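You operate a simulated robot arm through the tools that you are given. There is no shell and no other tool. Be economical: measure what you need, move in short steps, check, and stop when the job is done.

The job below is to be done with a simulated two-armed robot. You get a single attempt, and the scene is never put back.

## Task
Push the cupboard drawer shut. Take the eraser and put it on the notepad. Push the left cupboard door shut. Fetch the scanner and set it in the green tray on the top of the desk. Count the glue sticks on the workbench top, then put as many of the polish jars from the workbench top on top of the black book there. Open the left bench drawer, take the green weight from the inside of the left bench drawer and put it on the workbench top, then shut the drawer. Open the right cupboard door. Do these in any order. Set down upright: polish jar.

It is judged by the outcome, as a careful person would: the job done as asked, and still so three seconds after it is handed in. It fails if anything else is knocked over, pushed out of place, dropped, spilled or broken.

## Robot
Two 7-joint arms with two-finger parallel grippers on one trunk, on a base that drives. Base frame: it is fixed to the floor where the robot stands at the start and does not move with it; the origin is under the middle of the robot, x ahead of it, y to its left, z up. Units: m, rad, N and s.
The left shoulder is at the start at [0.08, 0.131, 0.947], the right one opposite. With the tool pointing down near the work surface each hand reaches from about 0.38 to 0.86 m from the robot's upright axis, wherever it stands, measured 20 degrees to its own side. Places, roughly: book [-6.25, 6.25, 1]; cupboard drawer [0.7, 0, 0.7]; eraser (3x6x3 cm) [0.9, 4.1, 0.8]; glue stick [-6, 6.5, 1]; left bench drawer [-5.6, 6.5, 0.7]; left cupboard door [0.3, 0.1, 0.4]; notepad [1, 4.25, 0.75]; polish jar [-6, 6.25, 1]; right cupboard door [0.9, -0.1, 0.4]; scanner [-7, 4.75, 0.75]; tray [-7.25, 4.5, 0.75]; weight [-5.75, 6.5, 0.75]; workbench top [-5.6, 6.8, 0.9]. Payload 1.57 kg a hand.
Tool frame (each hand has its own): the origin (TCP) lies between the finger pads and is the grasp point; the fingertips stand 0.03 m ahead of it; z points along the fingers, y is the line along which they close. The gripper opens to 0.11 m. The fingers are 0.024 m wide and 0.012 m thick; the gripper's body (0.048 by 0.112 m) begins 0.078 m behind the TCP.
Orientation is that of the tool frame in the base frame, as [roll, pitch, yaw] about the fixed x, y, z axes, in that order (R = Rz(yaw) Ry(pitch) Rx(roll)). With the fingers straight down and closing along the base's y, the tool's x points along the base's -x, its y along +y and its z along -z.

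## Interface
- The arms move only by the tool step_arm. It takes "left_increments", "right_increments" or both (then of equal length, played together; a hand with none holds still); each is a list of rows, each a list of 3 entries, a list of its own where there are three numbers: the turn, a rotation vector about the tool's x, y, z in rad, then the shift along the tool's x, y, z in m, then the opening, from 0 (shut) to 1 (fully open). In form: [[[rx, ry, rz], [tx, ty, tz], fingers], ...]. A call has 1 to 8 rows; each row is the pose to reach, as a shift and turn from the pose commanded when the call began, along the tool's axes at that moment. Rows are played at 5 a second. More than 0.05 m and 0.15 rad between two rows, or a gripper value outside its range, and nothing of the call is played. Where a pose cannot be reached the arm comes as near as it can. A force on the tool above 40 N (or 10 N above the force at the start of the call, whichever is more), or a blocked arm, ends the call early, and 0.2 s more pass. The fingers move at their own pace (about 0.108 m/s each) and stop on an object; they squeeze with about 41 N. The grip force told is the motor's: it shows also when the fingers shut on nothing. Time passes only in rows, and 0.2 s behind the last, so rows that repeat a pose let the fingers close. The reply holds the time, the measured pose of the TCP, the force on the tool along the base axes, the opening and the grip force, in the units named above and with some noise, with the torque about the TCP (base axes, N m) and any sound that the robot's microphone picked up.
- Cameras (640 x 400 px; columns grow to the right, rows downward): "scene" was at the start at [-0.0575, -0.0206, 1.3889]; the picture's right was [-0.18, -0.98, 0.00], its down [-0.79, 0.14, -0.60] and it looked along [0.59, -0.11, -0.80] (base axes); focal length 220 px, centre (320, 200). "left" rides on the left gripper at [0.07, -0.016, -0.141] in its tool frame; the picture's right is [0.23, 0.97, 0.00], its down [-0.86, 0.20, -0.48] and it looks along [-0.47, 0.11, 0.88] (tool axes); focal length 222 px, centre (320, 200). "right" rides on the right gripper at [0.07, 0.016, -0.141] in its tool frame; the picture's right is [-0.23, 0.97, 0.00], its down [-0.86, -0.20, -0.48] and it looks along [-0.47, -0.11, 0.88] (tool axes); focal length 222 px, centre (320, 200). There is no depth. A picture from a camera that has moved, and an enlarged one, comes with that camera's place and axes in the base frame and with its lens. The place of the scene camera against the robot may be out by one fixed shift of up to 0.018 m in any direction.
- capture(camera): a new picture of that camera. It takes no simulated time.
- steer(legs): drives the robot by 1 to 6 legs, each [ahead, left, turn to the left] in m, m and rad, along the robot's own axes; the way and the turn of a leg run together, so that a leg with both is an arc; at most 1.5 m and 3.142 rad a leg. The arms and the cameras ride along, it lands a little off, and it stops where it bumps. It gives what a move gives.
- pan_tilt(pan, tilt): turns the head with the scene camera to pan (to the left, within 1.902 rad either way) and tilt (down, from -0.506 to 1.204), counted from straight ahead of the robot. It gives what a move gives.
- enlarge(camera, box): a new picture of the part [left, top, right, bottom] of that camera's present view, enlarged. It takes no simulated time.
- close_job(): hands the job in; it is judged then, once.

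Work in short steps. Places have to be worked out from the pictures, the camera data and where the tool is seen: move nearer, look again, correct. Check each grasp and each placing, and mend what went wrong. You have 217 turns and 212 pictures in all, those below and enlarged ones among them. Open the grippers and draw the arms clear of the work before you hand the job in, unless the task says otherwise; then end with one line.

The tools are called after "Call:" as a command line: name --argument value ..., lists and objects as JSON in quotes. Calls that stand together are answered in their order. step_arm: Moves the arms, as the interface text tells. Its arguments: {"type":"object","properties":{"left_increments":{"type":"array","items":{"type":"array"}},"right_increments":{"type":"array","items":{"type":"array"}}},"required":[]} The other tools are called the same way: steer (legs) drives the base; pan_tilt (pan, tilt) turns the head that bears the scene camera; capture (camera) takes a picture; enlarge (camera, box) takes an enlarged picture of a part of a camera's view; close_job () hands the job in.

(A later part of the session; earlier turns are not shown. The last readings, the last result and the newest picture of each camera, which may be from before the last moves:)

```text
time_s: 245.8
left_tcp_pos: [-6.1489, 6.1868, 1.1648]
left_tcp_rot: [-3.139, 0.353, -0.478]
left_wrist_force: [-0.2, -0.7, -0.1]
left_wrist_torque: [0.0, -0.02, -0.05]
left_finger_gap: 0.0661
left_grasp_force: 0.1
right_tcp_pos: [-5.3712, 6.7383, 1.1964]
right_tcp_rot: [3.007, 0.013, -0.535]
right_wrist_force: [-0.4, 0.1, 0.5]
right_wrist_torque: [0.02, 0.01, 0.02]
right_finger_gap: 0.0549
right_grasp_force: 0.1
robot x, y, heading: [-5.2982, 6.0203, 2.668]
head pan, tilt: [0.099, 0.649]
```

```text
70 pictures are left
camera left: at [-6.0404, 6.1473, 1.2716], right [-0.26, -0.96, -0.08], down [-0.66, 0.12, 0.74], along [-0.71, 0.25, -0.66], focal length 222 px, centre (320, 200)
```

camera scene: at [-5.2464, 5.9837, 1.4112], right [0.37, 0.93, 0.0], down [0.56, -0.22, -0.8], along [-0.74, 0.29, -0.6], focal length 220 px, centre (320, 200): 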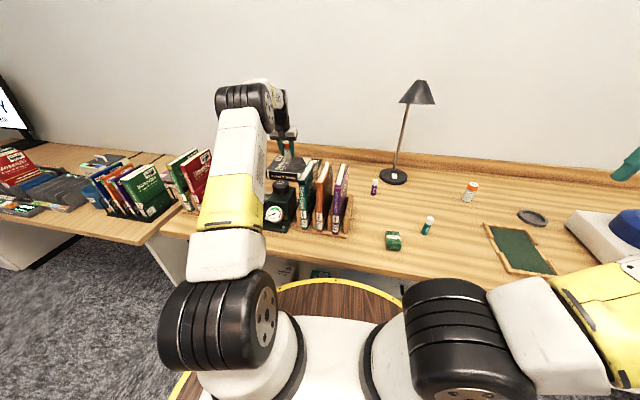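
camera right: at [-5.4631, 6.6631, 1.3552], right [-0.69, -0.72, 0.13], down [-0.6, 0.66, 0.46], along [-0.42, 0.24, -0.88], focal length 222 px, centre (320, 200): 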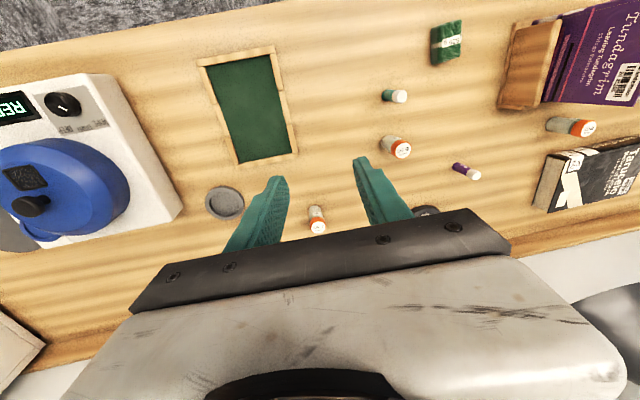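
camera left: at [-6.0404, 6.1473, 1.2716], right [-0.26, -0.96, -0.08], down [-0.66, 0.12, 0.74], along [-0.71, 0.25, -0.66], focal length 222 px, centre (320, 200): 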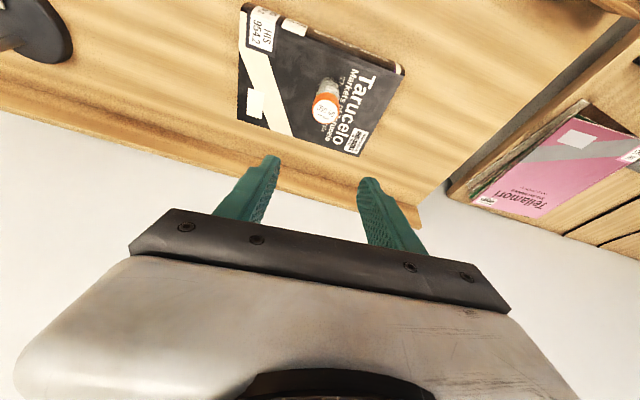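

Jar A stands upright on the book. Next jar B (−5.715, 6.832), also free-standing: I draw the hand back from the book, keeping clear of the lamp, then shift the base right.

Call:
step_arm --left_increments '[[[0, 0, 0], [0.03, 0, -0.035], 0.6], [[0, 0, 0], [0.07, 0, -0.06], 0.6], [[0, 0, 0], [0.11, 0, -0.075], 0.6], [[0, 0, 0], [0.15, 0, -0.09], 0.6], [[0, 0, 0], [0.19, 0, -0.105], 0.6], [[0, 0, 0], [0.22, 0, -0.115], 0.6]]'

Call:
step_arm --left_increments '[[[0, 0, 0], [0, -0.048, 0], 0.65], [[0, 0, 0], [0, -0.096, 0], 0.65], [[0, 0, 0], [0, -0.144, 0], 0.65], [[0, 0, 0], [0, -0.192, 0], 0.65], [[0, 0, 0], [0, -0.24, 0], 0.65], [[0, 0, 0], [0, -0.288, 0], 0.65], [[0, 0, 0], [0, -0.336, 0], 0.65], [[0, 0, 0], [0, -0.384, 0], 0.65]]'

Call:
steer --legs '[[0, -0.33, 0]]'

Call:
capture --camera "left"

Call:
capture --camera "scene"

```text
time_s: 247.2
left_tcp_pos: [-5.9309, 6.0727, 1.1899]
left_tcp_rot: [-3.138, 0.355, -0.481]
left_wrist_force: [0.6, 1.0, -0.5]
left_wrist_torque: [-0.03, -0.03, 0.0]
left_finger_gap: 0.0661
left_grasp_force: 0.0
right_tcp_pos: [-5.3721, 6.7387, 1.1958]
right_tcp_rot: [3.007, 0.012, -0.534]
right_wrist_force: [-0.3, 0.2, 0.2]
right_wrist_torque: [-0.03, -0.03, 0.01]
right_finger_gap: 0.055
right_grasp_force: 0.1
robot x, y, heading: [-5.3023, 6.0209, 2.664]
head pan, tilt: [0.099, 0.649]
```

```text
time_s: 249.0
left_tcp_pos: [-5.7533, 6.4118, 1.1926]
left_tcp_rot: [-3.138, 0.355, -0.479]
left_wrist_force: [0.2, -0.4, 1.2]
left_wrist_torque: [0.05, 0.0, -0.02]
left_finger_gap: 0.0716
left_grasp_force: 0.1
right_tcp_pos: [-5.3716, 6.7383, 1.1974]
right_tcp_rot: [3.008, 0.011, -0.535]
right_wrist_force: [-0.7, -0.8, -0.1]
right_wrist_torque: [0.03, 0.03, -0.02]
right_finger_gap: 0.0551
right_grasp_force: 0.1
robot x, y, heading: [-5.3028, 6.0254, 2.663]
head pan, tilt: [0.099, 0.649]
```

```text
time_s: 251.1
left_tcp_pos: [-5.5995, 6.6998, 1.1931]
left_tcp_rot: [-3.139, 0.355, -0.487]
left_wrist_force: [-0.2, -0.2, 0.4]
left_wrist_torque: [0.0, 0.01, 0.03]
left_finger_gap: 0.0714
left_grasp_force: 0.0
right_tcp_pos: [-5.215, 7.0256, 1.1969]
right_tcp_rot: [3.006, 0.012, -0.543]
right_wrist_force: [0.3, 0.3, 0.3]
right_wrist_torque: [0.02, -0.01, 0.0]
right_finger_gap: 0.055
right_grasp_force: 0.1
robot x, y, heading: [-5.148, 6.3105, 2.656]
head pan, tilt: [0.099, 0.649]
```

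```text
69 pictures are left
camera left: at [-5.4922, 6.6609, 1.3016], right [-0.27, -0.96, -0.08], down [-0.66, 0.12, 0.74], along [-0.7, 0.26, -0.66], focal length 222 px, centre (320, 200)
```

left: 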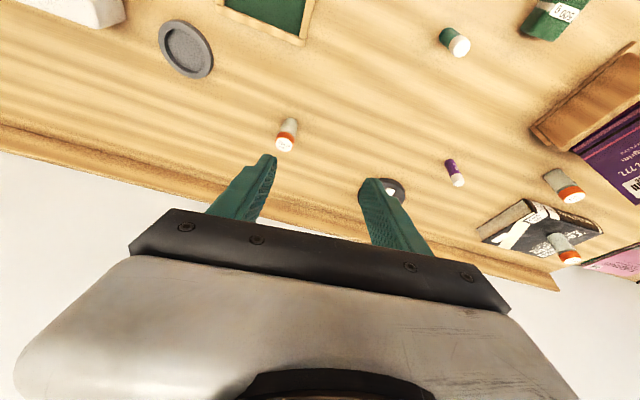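

```text
68 pictures are left
camera scene: at [-5.0971, 6.2694, 1.4113], right [0.38, 0.93, 0.0], down [0.56, -0.23, -0.8], along [-0.74, 0.3, -0.6], focal length 220 px, centre (320, 200)
```

scene: 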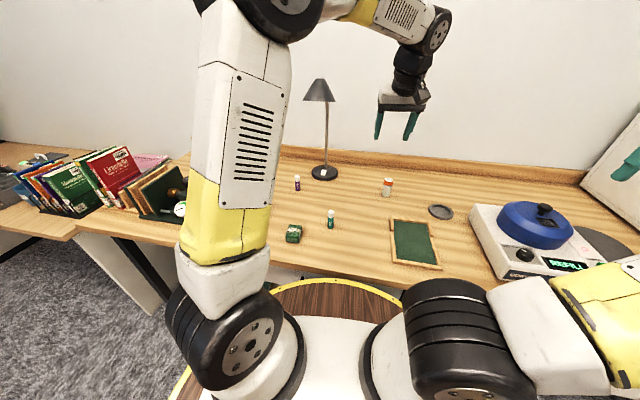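

Jar B at about (−5.703, 6.826). I move over it and down to just above the cap.

Call:
step_arm --left_increments '[[[0, 0, 0], [-0.025, -0.015, 0.02], 0.65], [[0, 0, 0], [-0.055, -0.03, 0.045], 0.65], [[0, 0, 0], [-0.085, -0.045, 0.07], 0.65], [[0, 0, 0], [-0.11, -0.06, 0.105], 0.65], [[0, 0, 0], [-0.1, -0.063, 0.15], 0.65], [[0, 0, 0], [-0.086, -0.063, 0.195], 0.65], [[0, 0, 0], [-0.074, -0.063, 0.233], 0.65]]'

Call:
capture --camera "left"

```text
time_s: 252.7
left_tcp_pos: [-5.7025, 6.8276, 1.0037]
left_tcp_rot: [-3.139, 0.354, -0.488]
left_wrist_force: [0.6, -0.3, -0.2]
left_wrist_torque: [0.03, -0.01, -0.01]
left_finger_gap: 0.0717
left_grasp_force: 0.0
right_tcp_pos: [-5.2156, 7.0252, 1.1967]
right_tcp_rot: [3.007, 0.011, -0.543]
right_wrist_force: [0.1, 0.4, 0.1]
right_wrist_torque: [0.0, -0.01, -0.04]
right_finger_gap: 0.055
right_grasp_force: 0.0
robot x, y, heading: [-5.1507, 6.3053, 2.658]
head pan, tilt: [0.099, 0.649]
```

```text
67 pictures are left
camera left: at [-5.5944, 6.7882, 1.1101], right [-0.27, -0.96, -0.08], down [-0.66, 0.12, 0.75], along [-0.71, 0.26, -0.66], focal length 222 px, centre (320, 200)
```

left: 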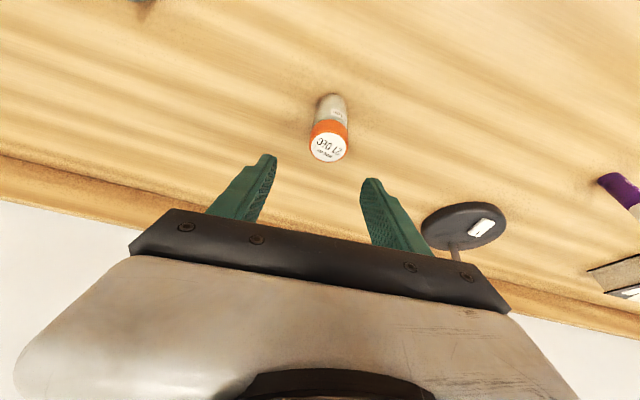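

Nicely centred. I descend and close on jar B.

Call:
step_arm --left_increments '[[[0, 0, 0], [0.015, 0.003, 0.042], 0.65], [[0, 0, 0], [0.026, 0.004, 0.075], 0.65], [[0, 0, 0], [0.032, 0.004, 0.093], 0.65], [[0, 0, 0], [0.032, 0.004, 0.093], 0.2], [[0, 0, 0], [0.032, 0.004, 0.093], 0.0], [[0, 0, 0], [0.032, 0.004, 0.093], 0.0]]'

Call:
capture --camera "left"

```text
time_s: 254.1
left_tcp_pos: [-5.7045, 6.8267, 0.9059]
left_tcp_rot: [-3.138, 0.355, -0.49]
left_wrist_force: [-0.4, 0.0, -0.6]
left_wrist_torque: [-0.01, 0.02, 0.0]
left_finger_gap: 0.0355
left_grasp_force: 40.8
right_tcp_pos: [-5.2152, 7.0244, 1.1963]
right_tcp_rot: [3.007, 0.012, -0.543]
right_wrist_force: [-0.3, 0.3, 0.4]
right_wrist_torque: [0.05, 0.0, -0.04]
right_finger_gap: 0.0551
right_grasp_force: 0.0
robot x, y, heading: [-5.1492, 6.306, 2.658]
head pan, tilt: [0.099, 0.649]
```

```text
66 pictures are left
camera left: at [-5.5973, 6.7873, 1.0133], right [-0.27, -0.96, -0.08], down [-0.66, 0.12, 0.74], along [-0.7, 0.26, -0.66], focal length 222 px, centre (320, 200)
```

left: 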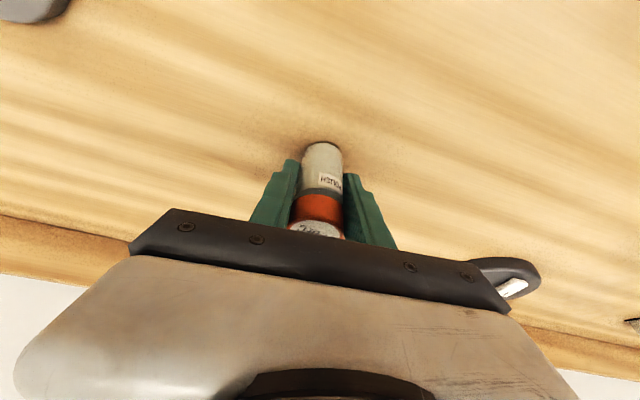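

Jar B gripped. I lift it and draw back, clear of the lamp.

Call:
step_arm --left_increments '[[[0, 0, 0], [-0.015, 0, -0.04], 0], [[0, 0, 0], [-0.03, 0, -0.08], 0], [[0, 0, 0], [-0.045, 0, -0.12], 0], [[0, 0, 0], [-0.059, 0, -0.16], 0], [[0, 0, 0], [-0.074, 0, -0.2], 0], [[0, 0, 0], [-0.089, 0, -0.24], 0], [[0, 0, 0], [-0.104, 0, -0.281], 0]]'

Call:
step_arm --left_increments '[[[0, 0, 0], [0.04, 0, -0.015], 0], [[0, 0, 0], [0.08, 0, -0.03], 0], [[0, 0, 0], [0.12, 0, -0.045], 0], [[0, 0, 0], [0.16, 0, -0.059], 0]]'

Call:
steer --legs '[[0, 0.33, 0]]'

```text
time_s: 255.7
left_tcp_pos: [-5.7044, 6.8206, 1.199]
left_tcp_rot: [-3.139, 0.353, -0.488]
left_wrist_force: [0.2, -0.3, 0.2]
left_wrist_torque: [0.02, 0.01, -0.02]
left_finger_gap: 0.0356
left_grasp_force: 41.0
left hand out of reach, approached as far as the arm can: row 7
right_tcp_pos: [-5.2155, 7.0243, 1.1963]
right_tcp_rot: [3.007, 0.014, -0.543]
right_wrist_force: [1.5, -0.1, -0.2]
right_wrist_torque: [0.01, 0.01, -0.02]
right_finger_gap: 0.0552
right_grasp_force: 0.0
robot x, y, heading: [-5.1473, 6.313, 2.652]
head pan, tilt: [0.099, 0.649]
```

```text
time_s: 256.7
left_tcp_pos: [-5.5544, 6.7431, 1.1966]
left_tcp_rot: [-3.138, 0.354, -0.487]
left_wrist_force: [-0.4, 0.3, -1.1]
left_wrist_torque: [0.0, -0.03, -0.01]
left_finger_gap: 0.0356
left_grasp_force: 41.1
right_tcp_pos: [-5.216, 7.0261, 1.1956]
right_tcp_rot: [3.007, 0.012, -0.541]
right_wrist_force: [-0.5, 0.9, 0.0]
right_wrist_torque: [0.01, -0.08, 0.0]
right_finger_gap: 0.0552
right_grasp_force: 0.1
robot x, y, heading: [-5.1496, 6.3095, 2.657]
head pan, tilt: [0.099, 0.649]
```

```text
time_s: 258.9
left_tcp_pos: [-5.71, 6.4485, 1.1974]
left_tcp_rot: [-3.138, 0.356, -0.488]
left_wrist_force: [1.0, 0.1, -1.0]
left_wrist_torque: [-0.04, -0.01, -0.02]
left_finger_gap: 0.0358
left_grasp_force: 40.9
right_tcp_pos: [-5.3713, 6.7321, 1.197]
right_tcp_rot: [3.006, 0.014, -0.543]
right_wrist_force: [0.0, 0.2, 0.5]
right_wrist_torque: [-0.02, 0.01, 0.0]
right_finger_gap: 0.0549
right_grasp_force: 0.1
robot x, y, heading: [-5.3055, 6.0171, 2.656]
head pan, tilt: [0.099, 0.649]
```

Now left over the rack at safe height.

Call:
step_arm --left_increments '[[[0, 0, 0], [0, 0.045, 0], 0], [[0, 0, 0], [0, 0.09, 0], 0], [[0, 0, 0], [0, 0.135, 0], 0], [[0, 0, 0], [0, 0.18, 0], 0], [[0, 0, 0], [0, 0.225, 0], 0], [[0, 0, 0], [0, 0.27, 0], 0], [[0, 0, 0], [0, 0.315, 0], 0], [[0, 0, 0], [0, 0.34, 0], 0]]'

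Call:
step_arm --left_increments '[[[0, 0, 0], [-0.037, 0.002, 0.014], 0], [[0, 0, 0], [-0.075, 0.004, 0.028], 0], [[0, 0, 0], [-0.113, 0.006, 0.042], 0], [[0, 0, 0], [-0.15, 0.008, 0.056], 0], [[0, 0, 0], [-0.188, 0.01, 0.07], 0], [[0, 0, 0], [-0.22, 0.01, 0.085], 0]]'

Call:
capture --camera "left"

```text
time_s: 260.7
left_tcp_pos: [-5.8681, 6.1486, 1.1956]
left_tcp_rot: [-3.138, 0.355, -0.488]
left_wrist_force: [0.1, 0.5, -0.7]
left_wrist_torque: [0.0, -0.01, 0.04]
left_finger_gap: 0.0354
left_grasp_force: 40.7
right_tcp_pos: [-5.3712, 6.7312, 1.1958]
right_tcp_rot: [3.006, 0.011, -0.541]
right_wrist_force: [-0.5, 0.6, 0.3]
right_wrist_torque: [-0.01, 0.01, 0.0]
right_finger_gap: 0.055
right_grasp_force: 0.1
robot x, y, heading: [-5.3021, 6.019, 2.66]
head pan, tilt: [0.099, 0.649]
```

```text
time_s: 262.1
left_tcp_pos: [-6.081, 6.2489, 1.1929]
left_tcp_rot: [-3.138, 0.353, -0.487]
left_wrist_force: [-0.3, -1.1, 0.9]
left_wrist_torque: [0.04, -0.05, 0.0]
left_finger_gap: 0.0357
left_grasp_force: 40.9
right_tcp_pos: [-5.3716, 6.7324, 1.1963]
right_tcp_rot: [3.007, 0.012, -0.541]
right_wrist_force: [0.6, -0.5, 0.2]
right_wrist_torque: [0.04, 0.04, 0.02]
right_finger_gap: 0.0551
right_grasp_force: 0.0
robot x, y, heading: [-5.3044, 6.0169, 2.657]
head pan, tilt: [0.099, 0.649]
```

```text
65 pictures are left
camera left: at [-5.9741, 6.2099, 1.3011], right [-0.27, -0.96, -0.08], down [-0.66, 0.12, 0.74], along [-0.7, 0.25, -0.66], focal length 222 px, centre (320, 200)
```

left: 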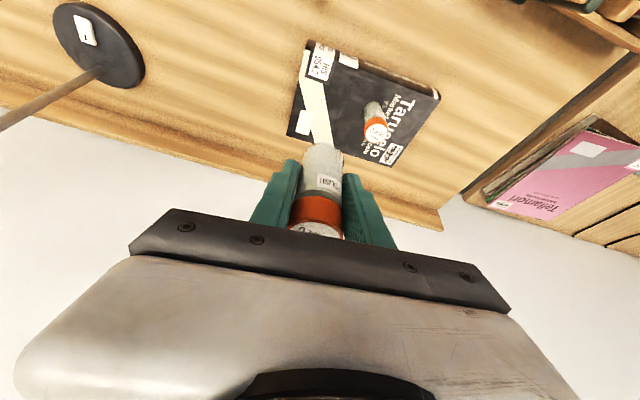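

Over the book beside jar A. I lower to just above the book at the second spot, ~8.5 cm from jar A.

Call:
step_arm --left_increments '[[[0, 0, 0], [-0.025, 0.002, 0.025], 0], [[0, 0, 0], [-0.03, 0.003, 0.065], 0], [[0, 0, 0], [-0.016, 0.003, 0.105], 0], [[0, 0, 0], [-0.001, 0.003, 0.145], 0], [[0, 0, 0], [0.01, 0.003, 0.18], 0], [[0, 0, 0], [0.02, 0.003, 0.204], 0]]'

Call:
capture --camera "left"

```text
time_s: 263.5
left_tcp_pos: [-6.1301, 6.2734, 0.9922]
left_tcp_rot: [-3.137, 0.356, -0.485]
left_wrist_force: [-0.8, 0.5, -0.6]
left_wrist_torque: [0.01, 0.03, -0.02]
left_finger_gap: 0.0352
left_grasp_force: 41.2
right_tcp_pos: [-5.3694, 6.732, 1.197]
right_tcp_rot: [3.007, 0.013, -0.54]
right_wrist_force: [-0.2, 0.0, 0.2]
right_wrist_torque: [0.02, 0.0, -0.01]
right_finger_gap: 0.0551
right_grasp_force: 0.0
robot x, y, heading: [-5.3019, 6.0141, 2.654]
head pan, tilt: [0.099, 0.649]
```

```text
64 pictures are left
camera left: at [-6.0226, 6.2342, 1.0999], right [-0.27, -0.96, -0.08], down [-0.66, 0.12, 0.75], along [-0.71, 0.25, -0.66], focal length 222 px, centre (320, 200)
```

left: 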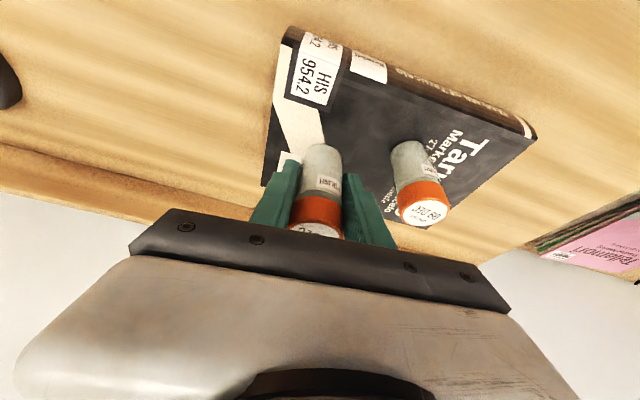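

Well placed with clearance. I lower the last 4 cm.

Call:
step_arm --left_increments '[[[0, 0, 0], [0.009, 0, 0.024], 0], [[0, 0, 0], [0.013, 0, 0.035], 0], [[0, 0, 0], [0.015, 0, 0.041], 0]]'

```text
time_s: 264.3
left_tcp_pos: [-6.1287, 6.2732, 0.9519]
left_tcp_rot: [-3.138, 0.356, -0.488]
left_wrist_force: [1.6, -1.3, 8.9]
left_wrist_torque: [-0.07, -0.04, -0.01]
left_finger_gap: 0.0355
left_grasp_force: 41.1
right_tcp_pos: [-5.37, 6.7309, 1.1966]
right_tcp_rot: [3.007, 0.014, -0.54]
right_wrist_force: [-0.1, 0.0, 0.5]
right_wrist_torque: [-0.04, 0.0, 0.02]
right_finger_gap: 0.0548
right_grasp_force: 0.1
robot x, y, heading: [-5.3031, 6.0166, 2.655]
head pan, tilt: [0.099, 0.649]
```

Light contact (9 N). I open narrowly and retreat along the fingers.

Call:
step_arm --left_increments '[[[0, 0, 0], [0, 0, 0], 0.45], [[0, 0, 0], [0, 0, 0], 0.45], [[0, 0, 0], [0, 0, -0.035], 0.45], [[0, 0, 0], [0, 0, -0.075], 0.45], [[0, 0, 0], [-0.018, 0, -0.12], 0.45], [[0, 0, 0], [-0.036, 0, -0.165], 0.45], [[0, 0, 0], [-0.054, 0, -0.21], 0.45], [[0, 0, 0], [-0.054, 0, -0.23], 0.45]]'

Call:
capture --camera "left"

```text
time_s: 266.1
left_tcp_pos: [-6.1049, 6.256, 1.1845]
left_tcp_rot: [-3.137, 0.354, -0.487]
left_wrist_force: [-0.4, -0.2, 0.1]
left_wrist_torque: [-0.01, -0.05, 0.01]
left_finger_gap: 0.0495
left_grasp_force: 0.0
right_tcp_pos: [-5.3712, 6.7328, 1.198]
right_tcp_rot: [3.007, 0.013, -0.541]
right_wrist_force: [0.2, 0.3, -0.3]
right_wrist_torque: [-0.01, -0.03, -0.03]
right_finger_gap: 0.0551
right_grasp_force: 0.1
robot x, y, heading: [-5.3058, 6.0142, 2.654]
head pan, tilt: [0.099, 0.649]
```

```text
63 pictures are left
camera left: at [-5.9972, 6.2169, 1.2922], right [-0.27, -0.96, -0.08], down [-0.66, 0.12, 0.74], along [-0.7, 0.25, -0.66], focal length 222 px, centre (320, 200)
```

left: 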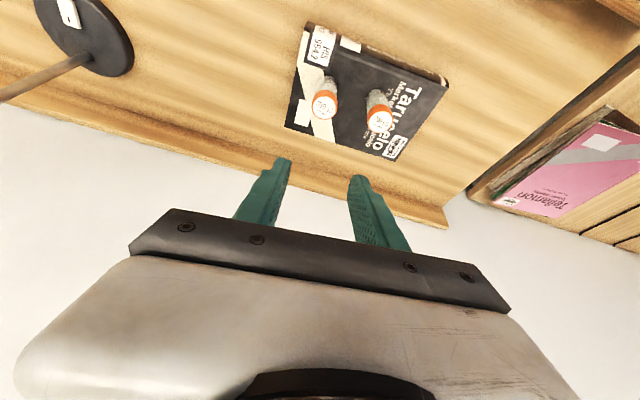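

Both jars stand upright on the black book. I draw the left hand back and up, back off slightly, and look left toward the desk with scanner and tray.

Call:
step_arm --left_increments '[[[0, 0.05, 0], [0.04, 0, -0.02], 0.5], [[0, 0.1, 0], [0.08, 0, -0.04], 0.5], [[0, 0.15, 0], [0.12, 0, -0.06], 0.5], [[0, 0.2, 0], [0.16, 0, -0.08], 0.5], [[0, 0.25, 0], [0.2, 0, -0.1], 0.5], [[0, 0.3, 0], [0.24, 0, -0.12], 0.5], [[0, 0.35, 0], [0.28, 0, -0.13], 0.5]]'

Call:
steer --legs '[[-0.25, 0, 0]]'

Call:
pan_tilt --pan 1.2 --tilt 0.45

Call:
capture --camera "scene"

```text
time_s: 267.7
left_tcp_pos: [-5.8339, 6.1126, 1.2106]
left_tcp_rot: [-3.139, 0.004, -0.487]
left_wrist_force: [-0.4, 0.0, 0.9]
left_wrist_torque: [-0.03, -0.02, -0.03]
left_finger_gap: 0.055
left_grasp_force: 0.1
right_tcp_pos: [-5.3712, 6.7317, 1.196]
right_tcp_rot: [3.007, 0.012, -0.539]
right_wrist_force: [-0.4, 0.3, 0.3]
right_wrist_torque: [-0.04, -0.04, 0.01]
right_finger_gap: 0.0551
right_grasp_force: 0.1
robot x, y, heading: [-5.304, 6.0166, 2.658]
head pan, tilt: [0.099, 0.649]
```

```text
time_s: 269.5
left_tcp_pos: [-5.6137, 5.9952, 1.2103]
left_tcp_rot: [-3.138, 0.006, -0.484]
left_wrist_force: [0.3, -0.4, -0.7]
left_wrist_torque: [0.03, 0.01, 0.02]
left_finger_gap: 0.0548
left_grasp_force: 0.2
right_tcp_pos: [-5.1537, 6.6149, 1.1967]
right_tcp_rot: [3.007, 0.012, -0.539]
right_wrist_force: [0.0, 0.4, 0.2]
right_wrist_torque: [-0.01, 0.0, -0.04]
right_finger_gap: 0.055
right_grasp_force: 0.0
robot x, y, heading: [-5.0807, 5.9011, 2.659]
head pan, tilt: [0.099, 0.649]
```

```text
time_s: 270.9
left_tcp_pos: [-5.6129, 5.9949, 1.2123]
left_tcp_rot: [-3.137, 0.006, -0.483]
left_wrist_force: [-0.4, -0.6, 0.4]
left_wrist_torque: [0.0, -0.03, -0.02]
left_finger_gap: 0.055
left_grasp_force: 0.0
right_tcp_pos: [-5.1539, 6.6159, 1.1962]
right_tcp_rot: [3.006, 0.012, -0.538]
right_wrist_force: [0.1, -0.2, -0.5]
right_wrist_torque: [0.0, 0.01, 0.02]
right_finger_gap: 0.0548
right_grasp_force: 0.1
robot x, y, heading: [-5.0852, 5.8997, 2.661]
head pan, tilt: [1.201, 0.45]
```

```text
62 pictures are left
camera scene: at [-5.0197, 5.7677, 1.4291], right [-0.66, 0.75, 0.0], down [0.33, 0.29, -0.9], along [-0.68, -0.59, -0.44], focal length 220 px, centre (320, 200)
```

scene: 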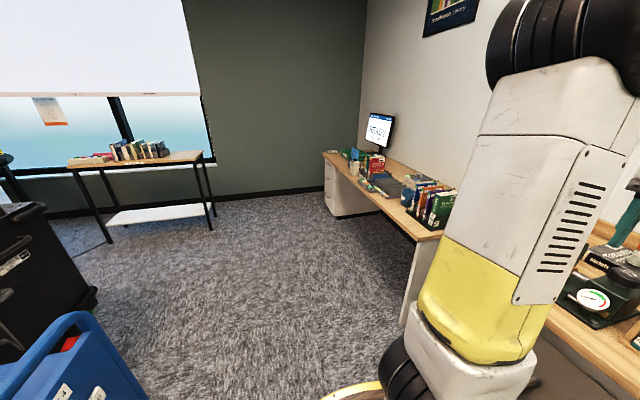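

Floor to the desk is free. I translate left along bench and desk to about (−6.47, 4.21), then face the desk.

Call:
steer --legs '[[0.1, 1.0, 0], [0.32, 1.13, 0], [0, 0, -0.13]]'

Call:
pan_tilt --pan 0.0 --tilt 0.65

Call:
capture --camera "scene"

Call:
capture --camera "left"

```text
time_s: 282.3
left_tcp_pos: [-6.9574, 4.3604, 1.2101]
left_tcp_rot: [-3.138, 0.003, -0.615]
left_wrist_force: [0.3, -0.3, 0.1]
left_wrist_torque: [-0.03, 0.0, -0.01]
left_finger_gap: 0.0552
left_grasp_force: 0.1
right_tcp_pos: [-6.4195, 4.9151, 1.1965]
right_tcp_rot: [3.008, 0.013, -0.669]
right_wrist_force: [-0.5, -0.6, -0.6]
right_wrist_torque: [0.0, 0.01, 0.0]
right_finger_gap: 0.0552
right_grasp_force: 0.1
robot x, y, heading: [-6.4447, 4.1966, 2.532]
head pan, tilt: [1.201, 0.45]
```

```text
time_s: 283.7
left_tcp_pos: [-6.9582, 4.3594, 1.2099]
left_tcp_rot: [-3.138, 0.005, -0.613]
left_wrist_force: [0.1, 0.3, -0.5]
left_wrist_torque: [0.01, 0.01, 0.01]
left_finger_gap: 0.0551
left_grasp_force: 0.0
right_tcp_pos: [-6.4214, 4.915, 1.1969]
right_tcp_rot: [3.007, 0.011, -0.669]
right_wrist_force: [0.0, 0.1, -0.2]
right_wrist_torque: [0.01, 0.02, 0.0]
right_finger_gap: 0.0551
right_grasp_force: 0.1
robot x, y, heading: [-6.4443, 4.1937, 2.528]
head pan, tilt: [0.0, 0.649]
```

```text
61 pictures are left
camera scene: at [-6.3919, 4.1587, 1.4113], right [0.57, 0.82, 0.0], down [0.49, -0.35, -0.8], along [-0.65, 0.46, -0.6], focal length 220 px, centre (320, 200)
```

scene: 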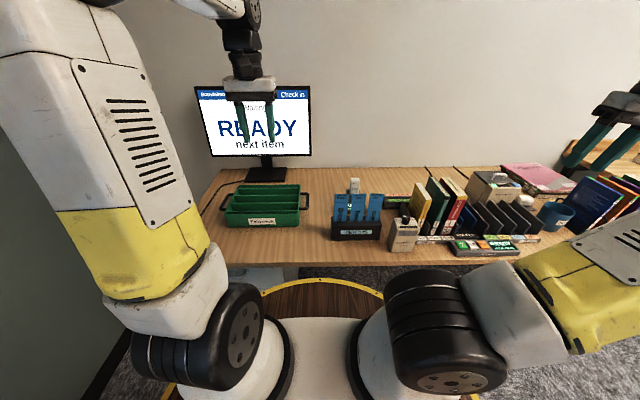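

```text
60 pictures are left
camera left: at [-6.8918, 4.332, 1.3516], right [-0.38, -0.93, 0.0], down [-0.81, 0.33, 0.48], along [-0.45, 0.18, -0.88], focal length 222 px, centre (320, 200)
```

left: 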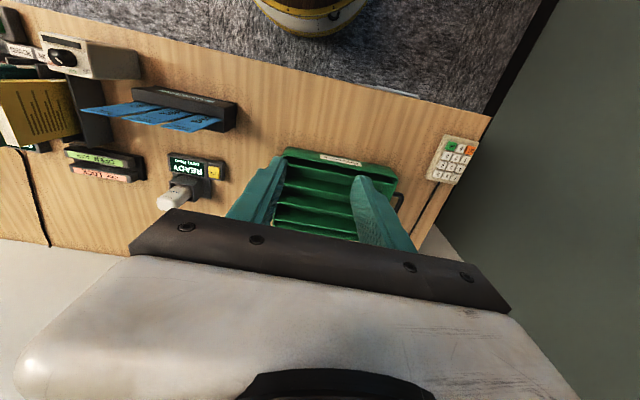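

I zoom in to find the scanner.

Call:
enlarge --camera "scene" --box '[200, 150, 560, 280]'

Call:
enlarge --camera "left" --box '[0, 30, 480, 250]'

```text
1.78 times, centred on (380, 215) of scene
camera zoom: at [-6.3919, 4.1587, 1.4113], right [0.57, 0.82, 0.0], down [0.49, -0.35, -0.8], along [-0.65, 0.46, -0.6], focal length 391 px, centre (213, 173)
```

zoom: 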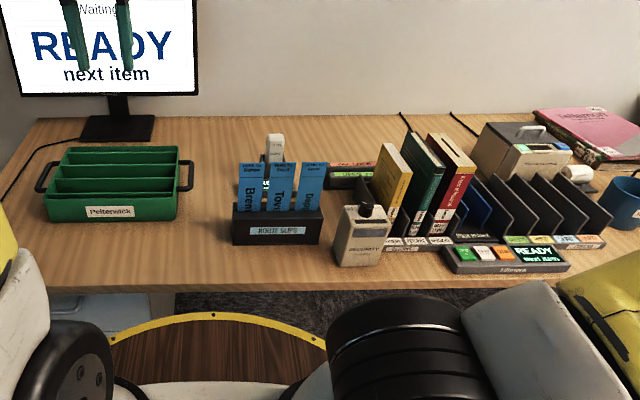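

```text
1.33 times, centred on (240, 140) of left
camera zoom: at [-6.8918, 4.332, 1.3516], right [-0.38, -0.93, 0.0], down [-0.81, 0.33, 0.48], along [-0.45, 0.18, -0.88], focal length 296 px, centre (427, 280)
```

zoom: 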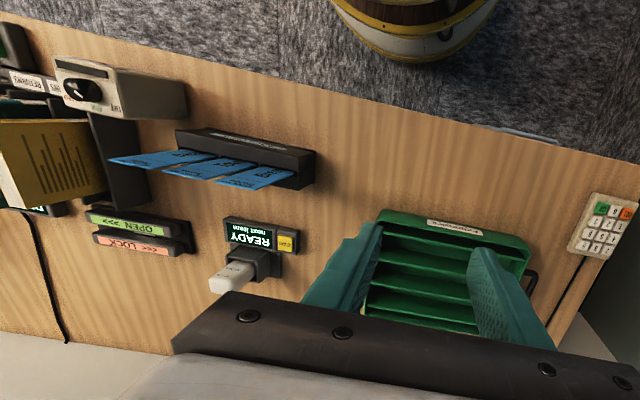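

The scanner is the black device with READY display and grey head at about (−6.99, 4.777); the green tray is at (−7.17, 4.43). I move the left hand above the scanner for a close look.

Call:
step_arm --left_increments '[[[0, 0, 0], [-0.025, -0.04, 0], 0.8], [[0, 0, 0], [-0.05, -0.08, 0], 0.8], [[0, 0, 0], [-0.075, -0.12, 0], 0.8], [[0, 0, 0], [-0.1, -0.16, 0], 0.8], [[0, 0, 0], [-0.125, -0.2, 0], 0.8], [[0, 0, 0], [-0.15, -0.24, 0], 0.8], [[0, 0, 0], [-0.175, -0.28, 0], 0.8], [[0, 0, 0], [-0.2, -0.32, 0.0], 0.8]]'

Call:
capture --camera "left"

Call:
capture --camera "scene"

```text
time_s: 285.5
left_tcp_pos: [-6.9253, 4.6851, 1.2026]
left_tcp_rot: [-3.14, 0.003, -0.615]
left_wrist_force: [-0.6, -0.4, 0.2]
left_wrist_torque: [-0.03, -0.02, 0.02]
left_finger_gap: 0.0876
left_grasp_force: 0.0
left hand out of reach, approached as far as the arm can: row 7, 8
right_tcp_pos: [-6.4201, 4.9152, 1.1967]
right_tcp_rot: [3.008, 0.013, -0.669]
right_wrist_force: [0.1, -0.8, 0.2]
right_wrist_torque: [0.0, 0.02, -0.01]
right_finger_gap: 0.0549
right_grasp_force: 0.2
robot x, y, heading: [-6.4436, 4.1922, 2.528]
head pan, tilt: [0.0, 0.649]
```

```text
57 pictures are left
camera left: at [-6.8586, 4.6575, 1.3436], right [-0.38, -0.93, 0.0], down [-0.81, 0.33, 0.48], along [-0.44, 0.18, -0.88], focal length 222 px, centre (320, 200)
```

left: 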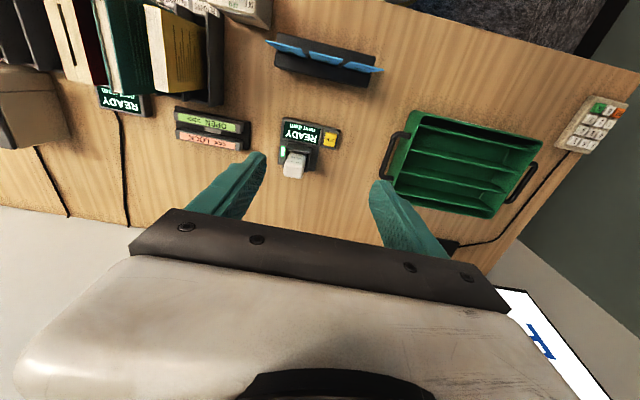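

```text
56 pictures are left
camera scene: at [-6.3917, 4.1588, 1.4113], right [0.57, 0.82, 0.0], down [0.49, -0.35, -0.8], along [-0.65, 0.46, -0.6], focal length 220 px, centre (320, 200)
```

scene: 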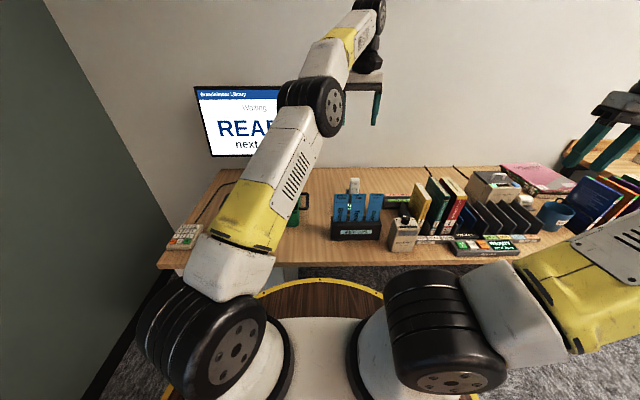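

Call:
enlarge --camera "left" --box '[240, 80, 400, 200]'

Call:
enlarge --camera "scene" --box '[320, 160, 420, 250]'

```text
3.33 times, centred on (320, 140) of left
camera zoom: at [-6.8586, 4.6575, 1.3436], right [-0.38, -0.93, 0.0], down [-0.81, 0.33, 0.48], along [-0.44, 0.18, -0.88], focal length 740 px, centre (320, 400)
```

zoom: 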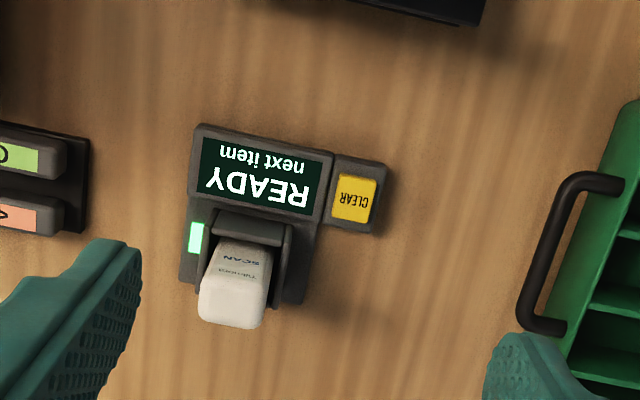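

```text
4.44 times, centred on (370, 205) of scene
camera zoom: at [-6.3917, 4.1588, 1.4113], right [0.57, 0.82, 0.0], down [0.49, -0.35, -0.8], along [-0.65, 0.46, -0.6], focal length 977 px, centre (98, 178)
```

zoom: 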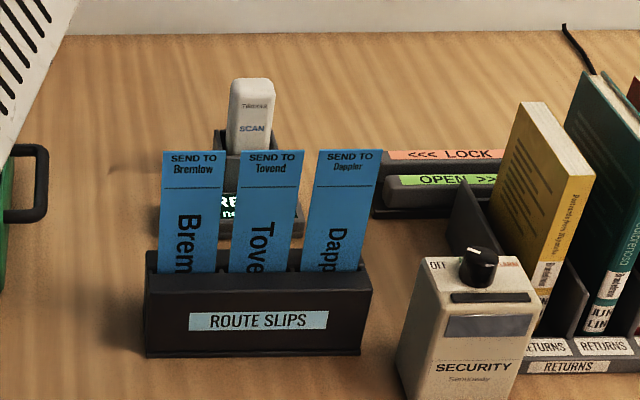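

The scanner is the white handheld piece ("SCAN") standing in a dock, centre of its exposed part ≈ (−6.985, 4.77, 0.86). I move 0.05 m closer, then bring the left hand above it.

Call:
steer --legs '[[0.05, 0, 0]]'

Call:
step_arm --left_increments '[[[0, 0, 0], [-0.01, -0.008, 0.04], 0.7], [[0, 0, 0], [-0.02, -0.016, 0.08], 0.7], [[0, 0, 0], [-0.03, -0.025, 0.12], 0.7], [[0, 0, 0], [-0.04, -0.034, 0.16], 0.7], [[0, 0, 0], [-0.048, -0.036, 0.2], 0.7]]'

Call:
capture --camera "left"

```text
time_s: 286.4
left_tcp_pos: [-6.9661, 4.7139, 1.2033]
left_tcp_rot: [-3.138, 0.005, -0.617]
left_wrist_force: [-0.7, 0.1, 0.1]
left_wrist_torque: [-0.02, 0.0, -0.02]
left_finger_gap: 0.0879
left_grasp_force: 0.1
right_tcp_pos: [-6.4601, 4.9433, 1.1963]
right_tcp_rot: [3.006, 0.012, -0.669]
right_wrist_force: [0.5, -0.1, 0.1]
right_wrist_torque: [0.0, 0.01, 0.01]
right_finger_gap: 0.0551
right_grasp_force: 0.0
robot x, y, heading: [-6.4829, 4.2241, 2.532]
head pan, tilt: [0.0, 0.649]
```

```text
time_s: 287.6
left_tcp_pos: [-6.9844, 4.7729, 1.0023]
left_tcp_rot: [-3.139, 0.007, -0.616]
left_wrist_force: [-0.2, -0.3, 0.0]
left_wrist_torque: [0.01, 0.0, 0.01]
left_finger_gap: 0.077
left_grasp_force: 0.0
right_tcp_pos: [-6.4598, 4.9432, 1.1973]
right_tcp_rot: [3.007, 0.012, -0.67]
right_wrist_force: [0.0, -0.1, 0.0]
right_wrist_torque: [0.04, 0.02, 0.01]
right_finger_gap: 0.0549
right_grasp_force: 0.1
robot x, y, heading: [-6.4849, 4.2269, 2.526]
head pan, tilt: [0.0, 0.649]
```

```text
53 pictures are left
camera left: at [-6.9179, 4.7448, 1.1431], right [-0.38, -0.93, 0.0], down [-0.81, 0.33, 0.48], along [-0.44, 0.19, -0.88], focal length 222 px, centre (320, 200)
```

left: 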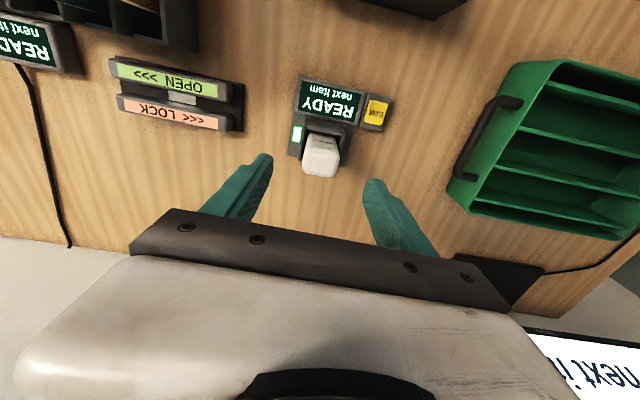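

Centred over the scanner. I descend to grip its exposed upper part.

Call:
step_arm --left_increments '[[[0, 0, 0], [-0.005, 0, 0.04], 0.7], [[0, 0, 0], [-0.01, 0, 0.08], 0.7], [[0, 0, 0], [-0.01, 0, 0.11], 0.7], [[0, 0, 0], [-0.01, 0, 0.128], 0.7]]'

Call:
capture --camera "left"

```text
time_s: 288.6
left_tcp_pos: [-6.9925, 4.7777, 0.8744]
left_tcp_rot: [-3.138, 0.007, -0.615]
left_wrist_force: [0.7, -0.8, 0.0]
left_wrist_torque: [-0.02, 0.0, 0.03]
left_finger_gap: 0.077
left_grasp_force: 0.0
right_tcp_pos: [-6.4603, 4.9443, 1.1972]
right_tcp_rot: [3.007, 0.011, -0.67]
right_wrist_force: [-0.7, 0.0, 0.2]
right_wrist_torque: [0.04, -0.02, 0.03]
right_finger_gap: 0.0551
right_grasp_force: 0.0
robot x, y, heading: [-6.4866, 4.2218, 2.531]
head pan, tilt: [0.0, 0.649]
```

```text
52 pictures are left
camera left: at [-6.9271, 4.7508, 1.0159], right [-0.38, -0.93, 0.0], down [-0.81, 0.33, 0.48], along [-0.45, 0.18, -0.88], focal length 222 px, centre (320, 200)
```

left: 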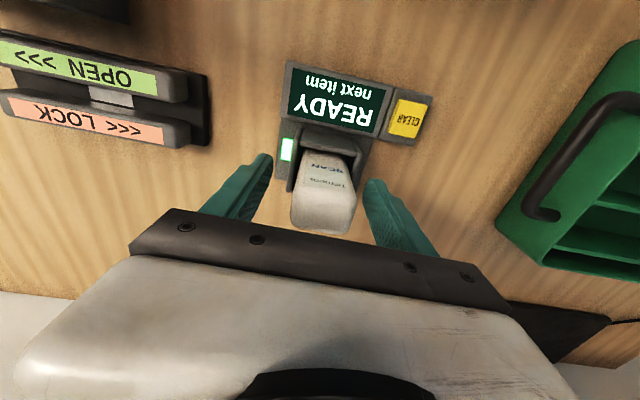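

The scanner is between the fingers. I close on it.

Call:
step_arm --left_increments '[[[0, 0, 0], [0, 0, 0.004], 0.4], [[0, 0, 0], [0, 0, 0.004], 0.0], [[0, 0, 0], [0, 0, 0.004], 0.0], [[0, 0, 0], [0, 0, 0.004], 0.0]]'

Call:
capture --camera "left"

```text
time_s: 289.6
left_tcp_pos: [-6.9932, 4.7779, 0.8722]
left_tcp_rot: [-3.137, 0.005, -0.616]
left_wrist_force: [-1.9, -1.4, 10.7]
left_wrist_torque: [-0.34, 0.19, 0.01]
left_finger_gap: 0.0436
left_grasp_force: 40.6
right_tcp_pos: [-6.46, 4.943, 1.1968]
right_tcp_rot: [3.007, 0.015, -0.668]
right_wrist_force: [0.5, -0.3, -1.5]
right_wrist_torque: [0.0, 0.01, 0.02]
right_finger_gap: 0.0551
right_grasp_force: 0.1
robot x, y, heading: [-6.4866, 4.225, 2.529]
head pan, tilt: [0.0, 0.649]
```

```text
51 pictures are left
camera left: at [-6.9271, 4.7506, 1.013], right [-0.38, -0.93, 0.0], down [-0.81, 0.33, 0.48], along [-0.45, 0.19, -0.88], focal length 222 px, centre (320, 200)
```

left: 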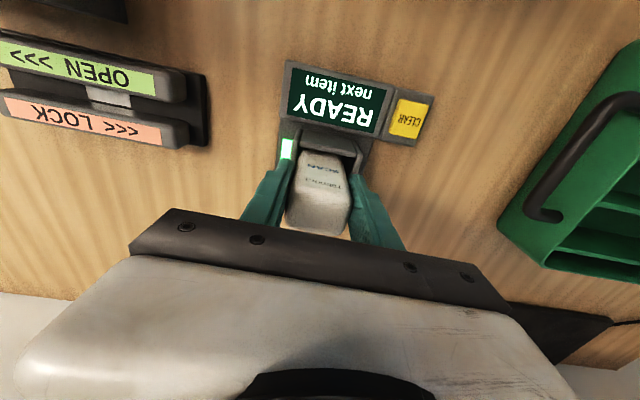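

Gripped (gap 0.044). I lift it slowly out of the dock.

Call:
step_arm --left_increments '[[[0, 0, 0], [0, 0, -0.015], 0.0], [[0, 0, 0], [0, 0, -0.03], 0.0], [[0, 0, 0], [0, 0, -0.05], 0.0], [[0, 0, 0], [0, 0, -0.07], 0.0], [[0, 0, 0], [0, 0, -0.1], 0.0], [[0, 0, 0], [0, 0, -0.14], 0.0]]'

Call:
capture --camera "left"

Call:
enlarge --camera "scene" --box '[220, 100, 440, 250]'

```text
time_s: 291.0
left_tcp_pos: [-6.9918, 4.7796, 1.0138]
left_tcp_rot: [-3.139, 0.004, -0.617]
left_wrist_force: [-0.1, -0.5, -1.4]
left_wrist_torque: [-0.05, -0.01, 0.01]
left_finger_gap: 0.0436
left_grasp_force: 41.0
right_tcp_pos: [-6.4597, 4.9443, 1.1964]
right_tcp_rot: [3.007, 0.011, -0.667]
right_wrist_force: [-0.7, 0.1, 0.0]
right_wrist_torque: [-0.01, 0.02, 0.01]
right_finger_gap: 0.0552
right_grasp_force: 0.0
robot x, y, heading: [-6.4815, 4.2228, 2.532]
head pan, tilt: [0.0, 0.649]
```

```text
50 pictures are left
camera left: at [-6.9264, 4.7527, 1.1542], right [-0.38, -0.93, 0.0], down [-0.81, 0.33, 0.48], along [-0.44, 0.18, -0.88], focal length 222 px, centre (320, 200)
```

left: 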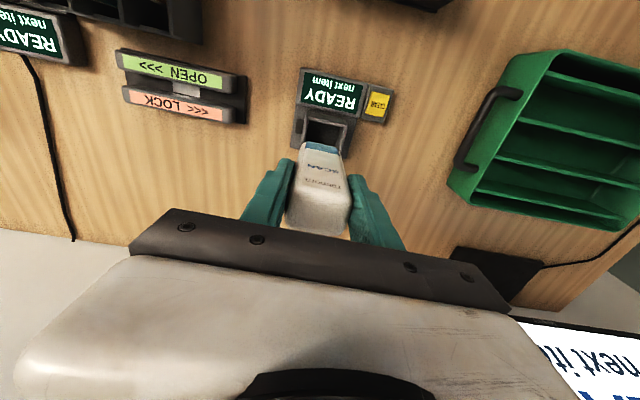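

```text
2.67 times, centred on (330, 175) of scene
camera zoom: at [-6.4325, 4.1874, 1.4113], right [0.58, 0.82, 0.0], down [0.49, -0.35, -0.8], along [-0.65, 0.46, -0.6], focal length 586 px, centre (293, 267)
```

zoom: 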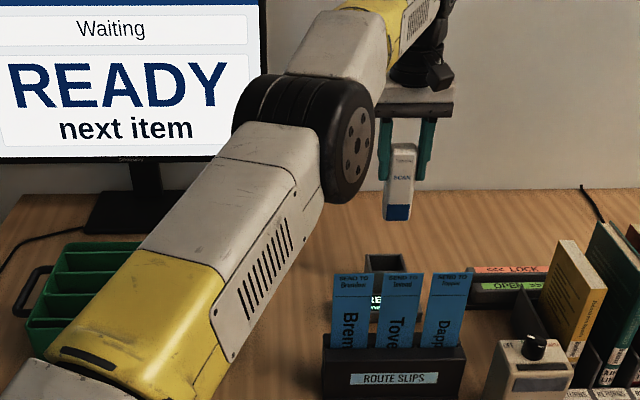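

The scanner is free of the dock. I raise it and carry it left to above the tray.

Call:
step_arm --left_increments '[[[0, 0, 0], [0.0, 0.0, -0.045], 0.0], [[0, 0, 0], [0.01, 0.03, -0.08], 0.0], [[0, 0, 0], [0.02, 0.075, -0.09], 0.0], [[0, 0, 0], [0.03, 0.12, -0.09], 0.0], [[0, 0, 0], [0.04, 0.165, -0.09], 0.0], [[0, 0, 0], [0.05, 0.21, -0.09], 0.0], [[0, 0, 0], [0.06, 0.255, -0.09], 0.0], [[0, 0, 0], [0.06, 0.3, -0.09], 0.0]]'

Call:
step_arm --left_increments '[[[0, 0, 0], [0.01, 0.03, 0], 0.0], [[0, 0, 0], [0.02, 0.06, 0], 0.0], [[0, 0, 0], [0.02, 0.085, 0], 0.0]]'

Call:
capture --camera "left"

Call:
enlarge --camera "scene" --box '[160, 80, 360, 260]'

```text
time_s: 292.8
left_tcp_pos: [-7.1162, 4.4992, 1.1029]
left_tcp_rot: [-3.139, 0.006, -0.616]
left_wrist_force: [0.1, 0.8, -1.0]
left_wrist_torque: [-0.02, -0.02, -0.02]
left_finger_gap: 0.0435
left_grasp_force: 41.4
left hand out of reach, approached as far as the arm can: row 1
right_tcp_pos: [-6.4586, 4.9436, 1.1964]
right_tcp_rot: [3.007, 0.011, -0.67]
right_wrist_force: [0.1, 0.7, 0.1]
right_wrist_torque: [-0.03, 0.0, 0.0]
right_finger_gap: 0.0553
right_grasp_force: 0.0
robot x, y, heading: [-6.4841, 4.2267, 2.529]
head pan, tilt: [0.0, 0.649]
```

```text
time_s: 293.6
left_tcp_pos: [-7.1488, 4.417, 1.1009]
left_tcp_rot: [-3.138, 0.005, -0.616]
left_wrist_force: [0.0, 0.1, -1.9]
left_wrist_torque: [0.01, -0.03, -0.01]
left_finger_gap: 0.0435
left_grasp_force: 40.5
right_tcp_pos: [-6.4609, 4.9435, 1.1964]
right_tcp_rot: [3.006, 0.012, -0.671]
right_wrist_force: [-0.2, -0.2, 0.7]
right_wrist_torque: [-0.03, 0.03, -0.03]
right_finger_gap: 0.055
right_grasp_force: 0.0
robot x, y, heading: [-6.4848, 4.2231, 2.528]
head pan, tilt: [0.0, 0.649]
```

```text
48 pictures are left
camera left: at [-7.0832, 4.3899, 1.2414], right [-0.38, -0.93, 0.0], down [-0.81, 0.33, 0.48], along [-0.44, 0.19, -0.88], focal length 222 px, centre (320, 200)
```

left: 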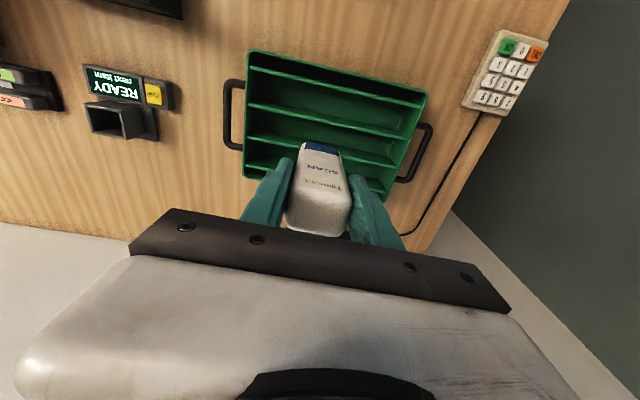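

```text
2.22 times, centred on (260, 170) of scene
camera zoom: at [-6.4324, 4.1874, 1.4113], right [0.58, 0.82, 0.0], down [0.49, -0.35, -0.8], along [-0.65, 0.46, -0.6], focal length 488 px, centre (453, 267)
```

zoom: 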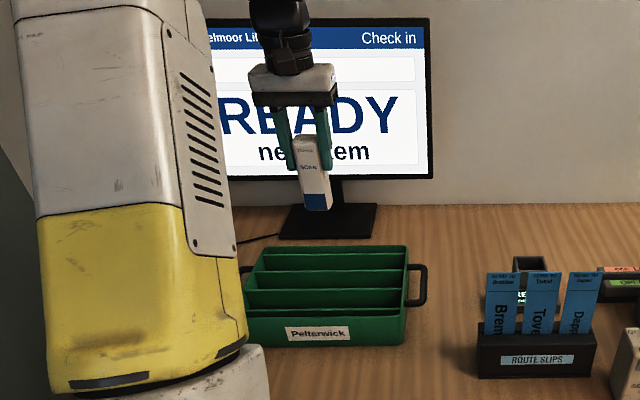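

I have a clear view: the tray has three lateral compartments, rim z≈0.832; middle one centred near (−7.172, 4.422). I shift over it and lower until the scanner's end is just above the rim.

Call:
step_arm --left_increments '[[[0, 0, 0], [-0.011, 0.005, 0.03], 0.0], [[0, 0, 0], [-0.022, 0.009, 0.07], 0.0], [[0, 0, 0], [-0.022, 0.009, 0.11], 0.0], [[0, 0, 0], [-0.022, 0.009, 0.13], 0.0]]'

Call:
capture --camera "left"

Call:
enlarge --camera "scene" --box '[200, 140, 320, 250]'

```text
time_s: 294.6
left_tcp_pos: [-7.1738, 4.4233, 0.9716]
left_tcp_rot: [-3.139, 0.006, -0.616]
left_wrist_force: [-0.1, 0.3, -1.3]
left_wrist_torque: [0.0, 0.02, 0.01]
left_finger_gap: 0.0433
left_grasp_force: 41.3
right_tcp_pos: [-6.4596, 4.9431, 1.1968]
right_tcp_rot: [3.006, 0.012, -0.669]
right_wrist_force: [0.5, 0.1, -0.6]
right_wrist_torque: [-0.03, 0.02, 0.01]
right_finger_gap: 0.055
right_grasp_force: 0.0
robot x, y, heading: [-6.4853, 4.2229, 2.53]
head pan, tilt: [0.0, 0.649]
```

```text
46 pictures are left
camera left: at [-7.1072, 4.3955, 1.1124], right [-0.38, -0.93, 0.0], down [-0.81, 0.33, 0.48], along [-0.45, 0.19, -0.88], focal length 222 px, centre (320, 200)
```

left: 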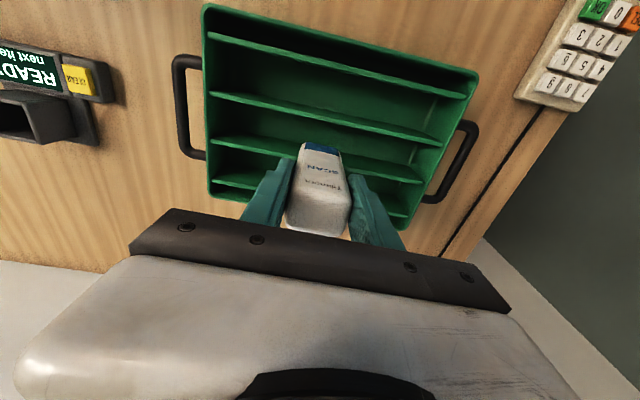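

```text
3.64 times, centred on (260, 195) of scene
camera zoom: at [-6.4324, 4.1872, 1.4113], right [0.58, 0.82, 0.0], down [0.49, -0.35, -0.8], along [-0.65, 0.46, -0.6], focal length 799 px, centre (538, 218)
```

zoom: 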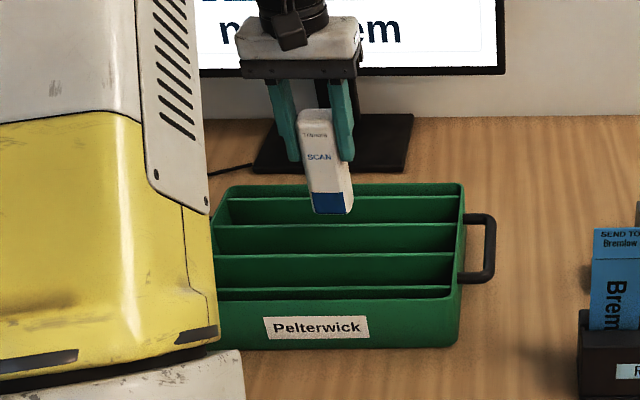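

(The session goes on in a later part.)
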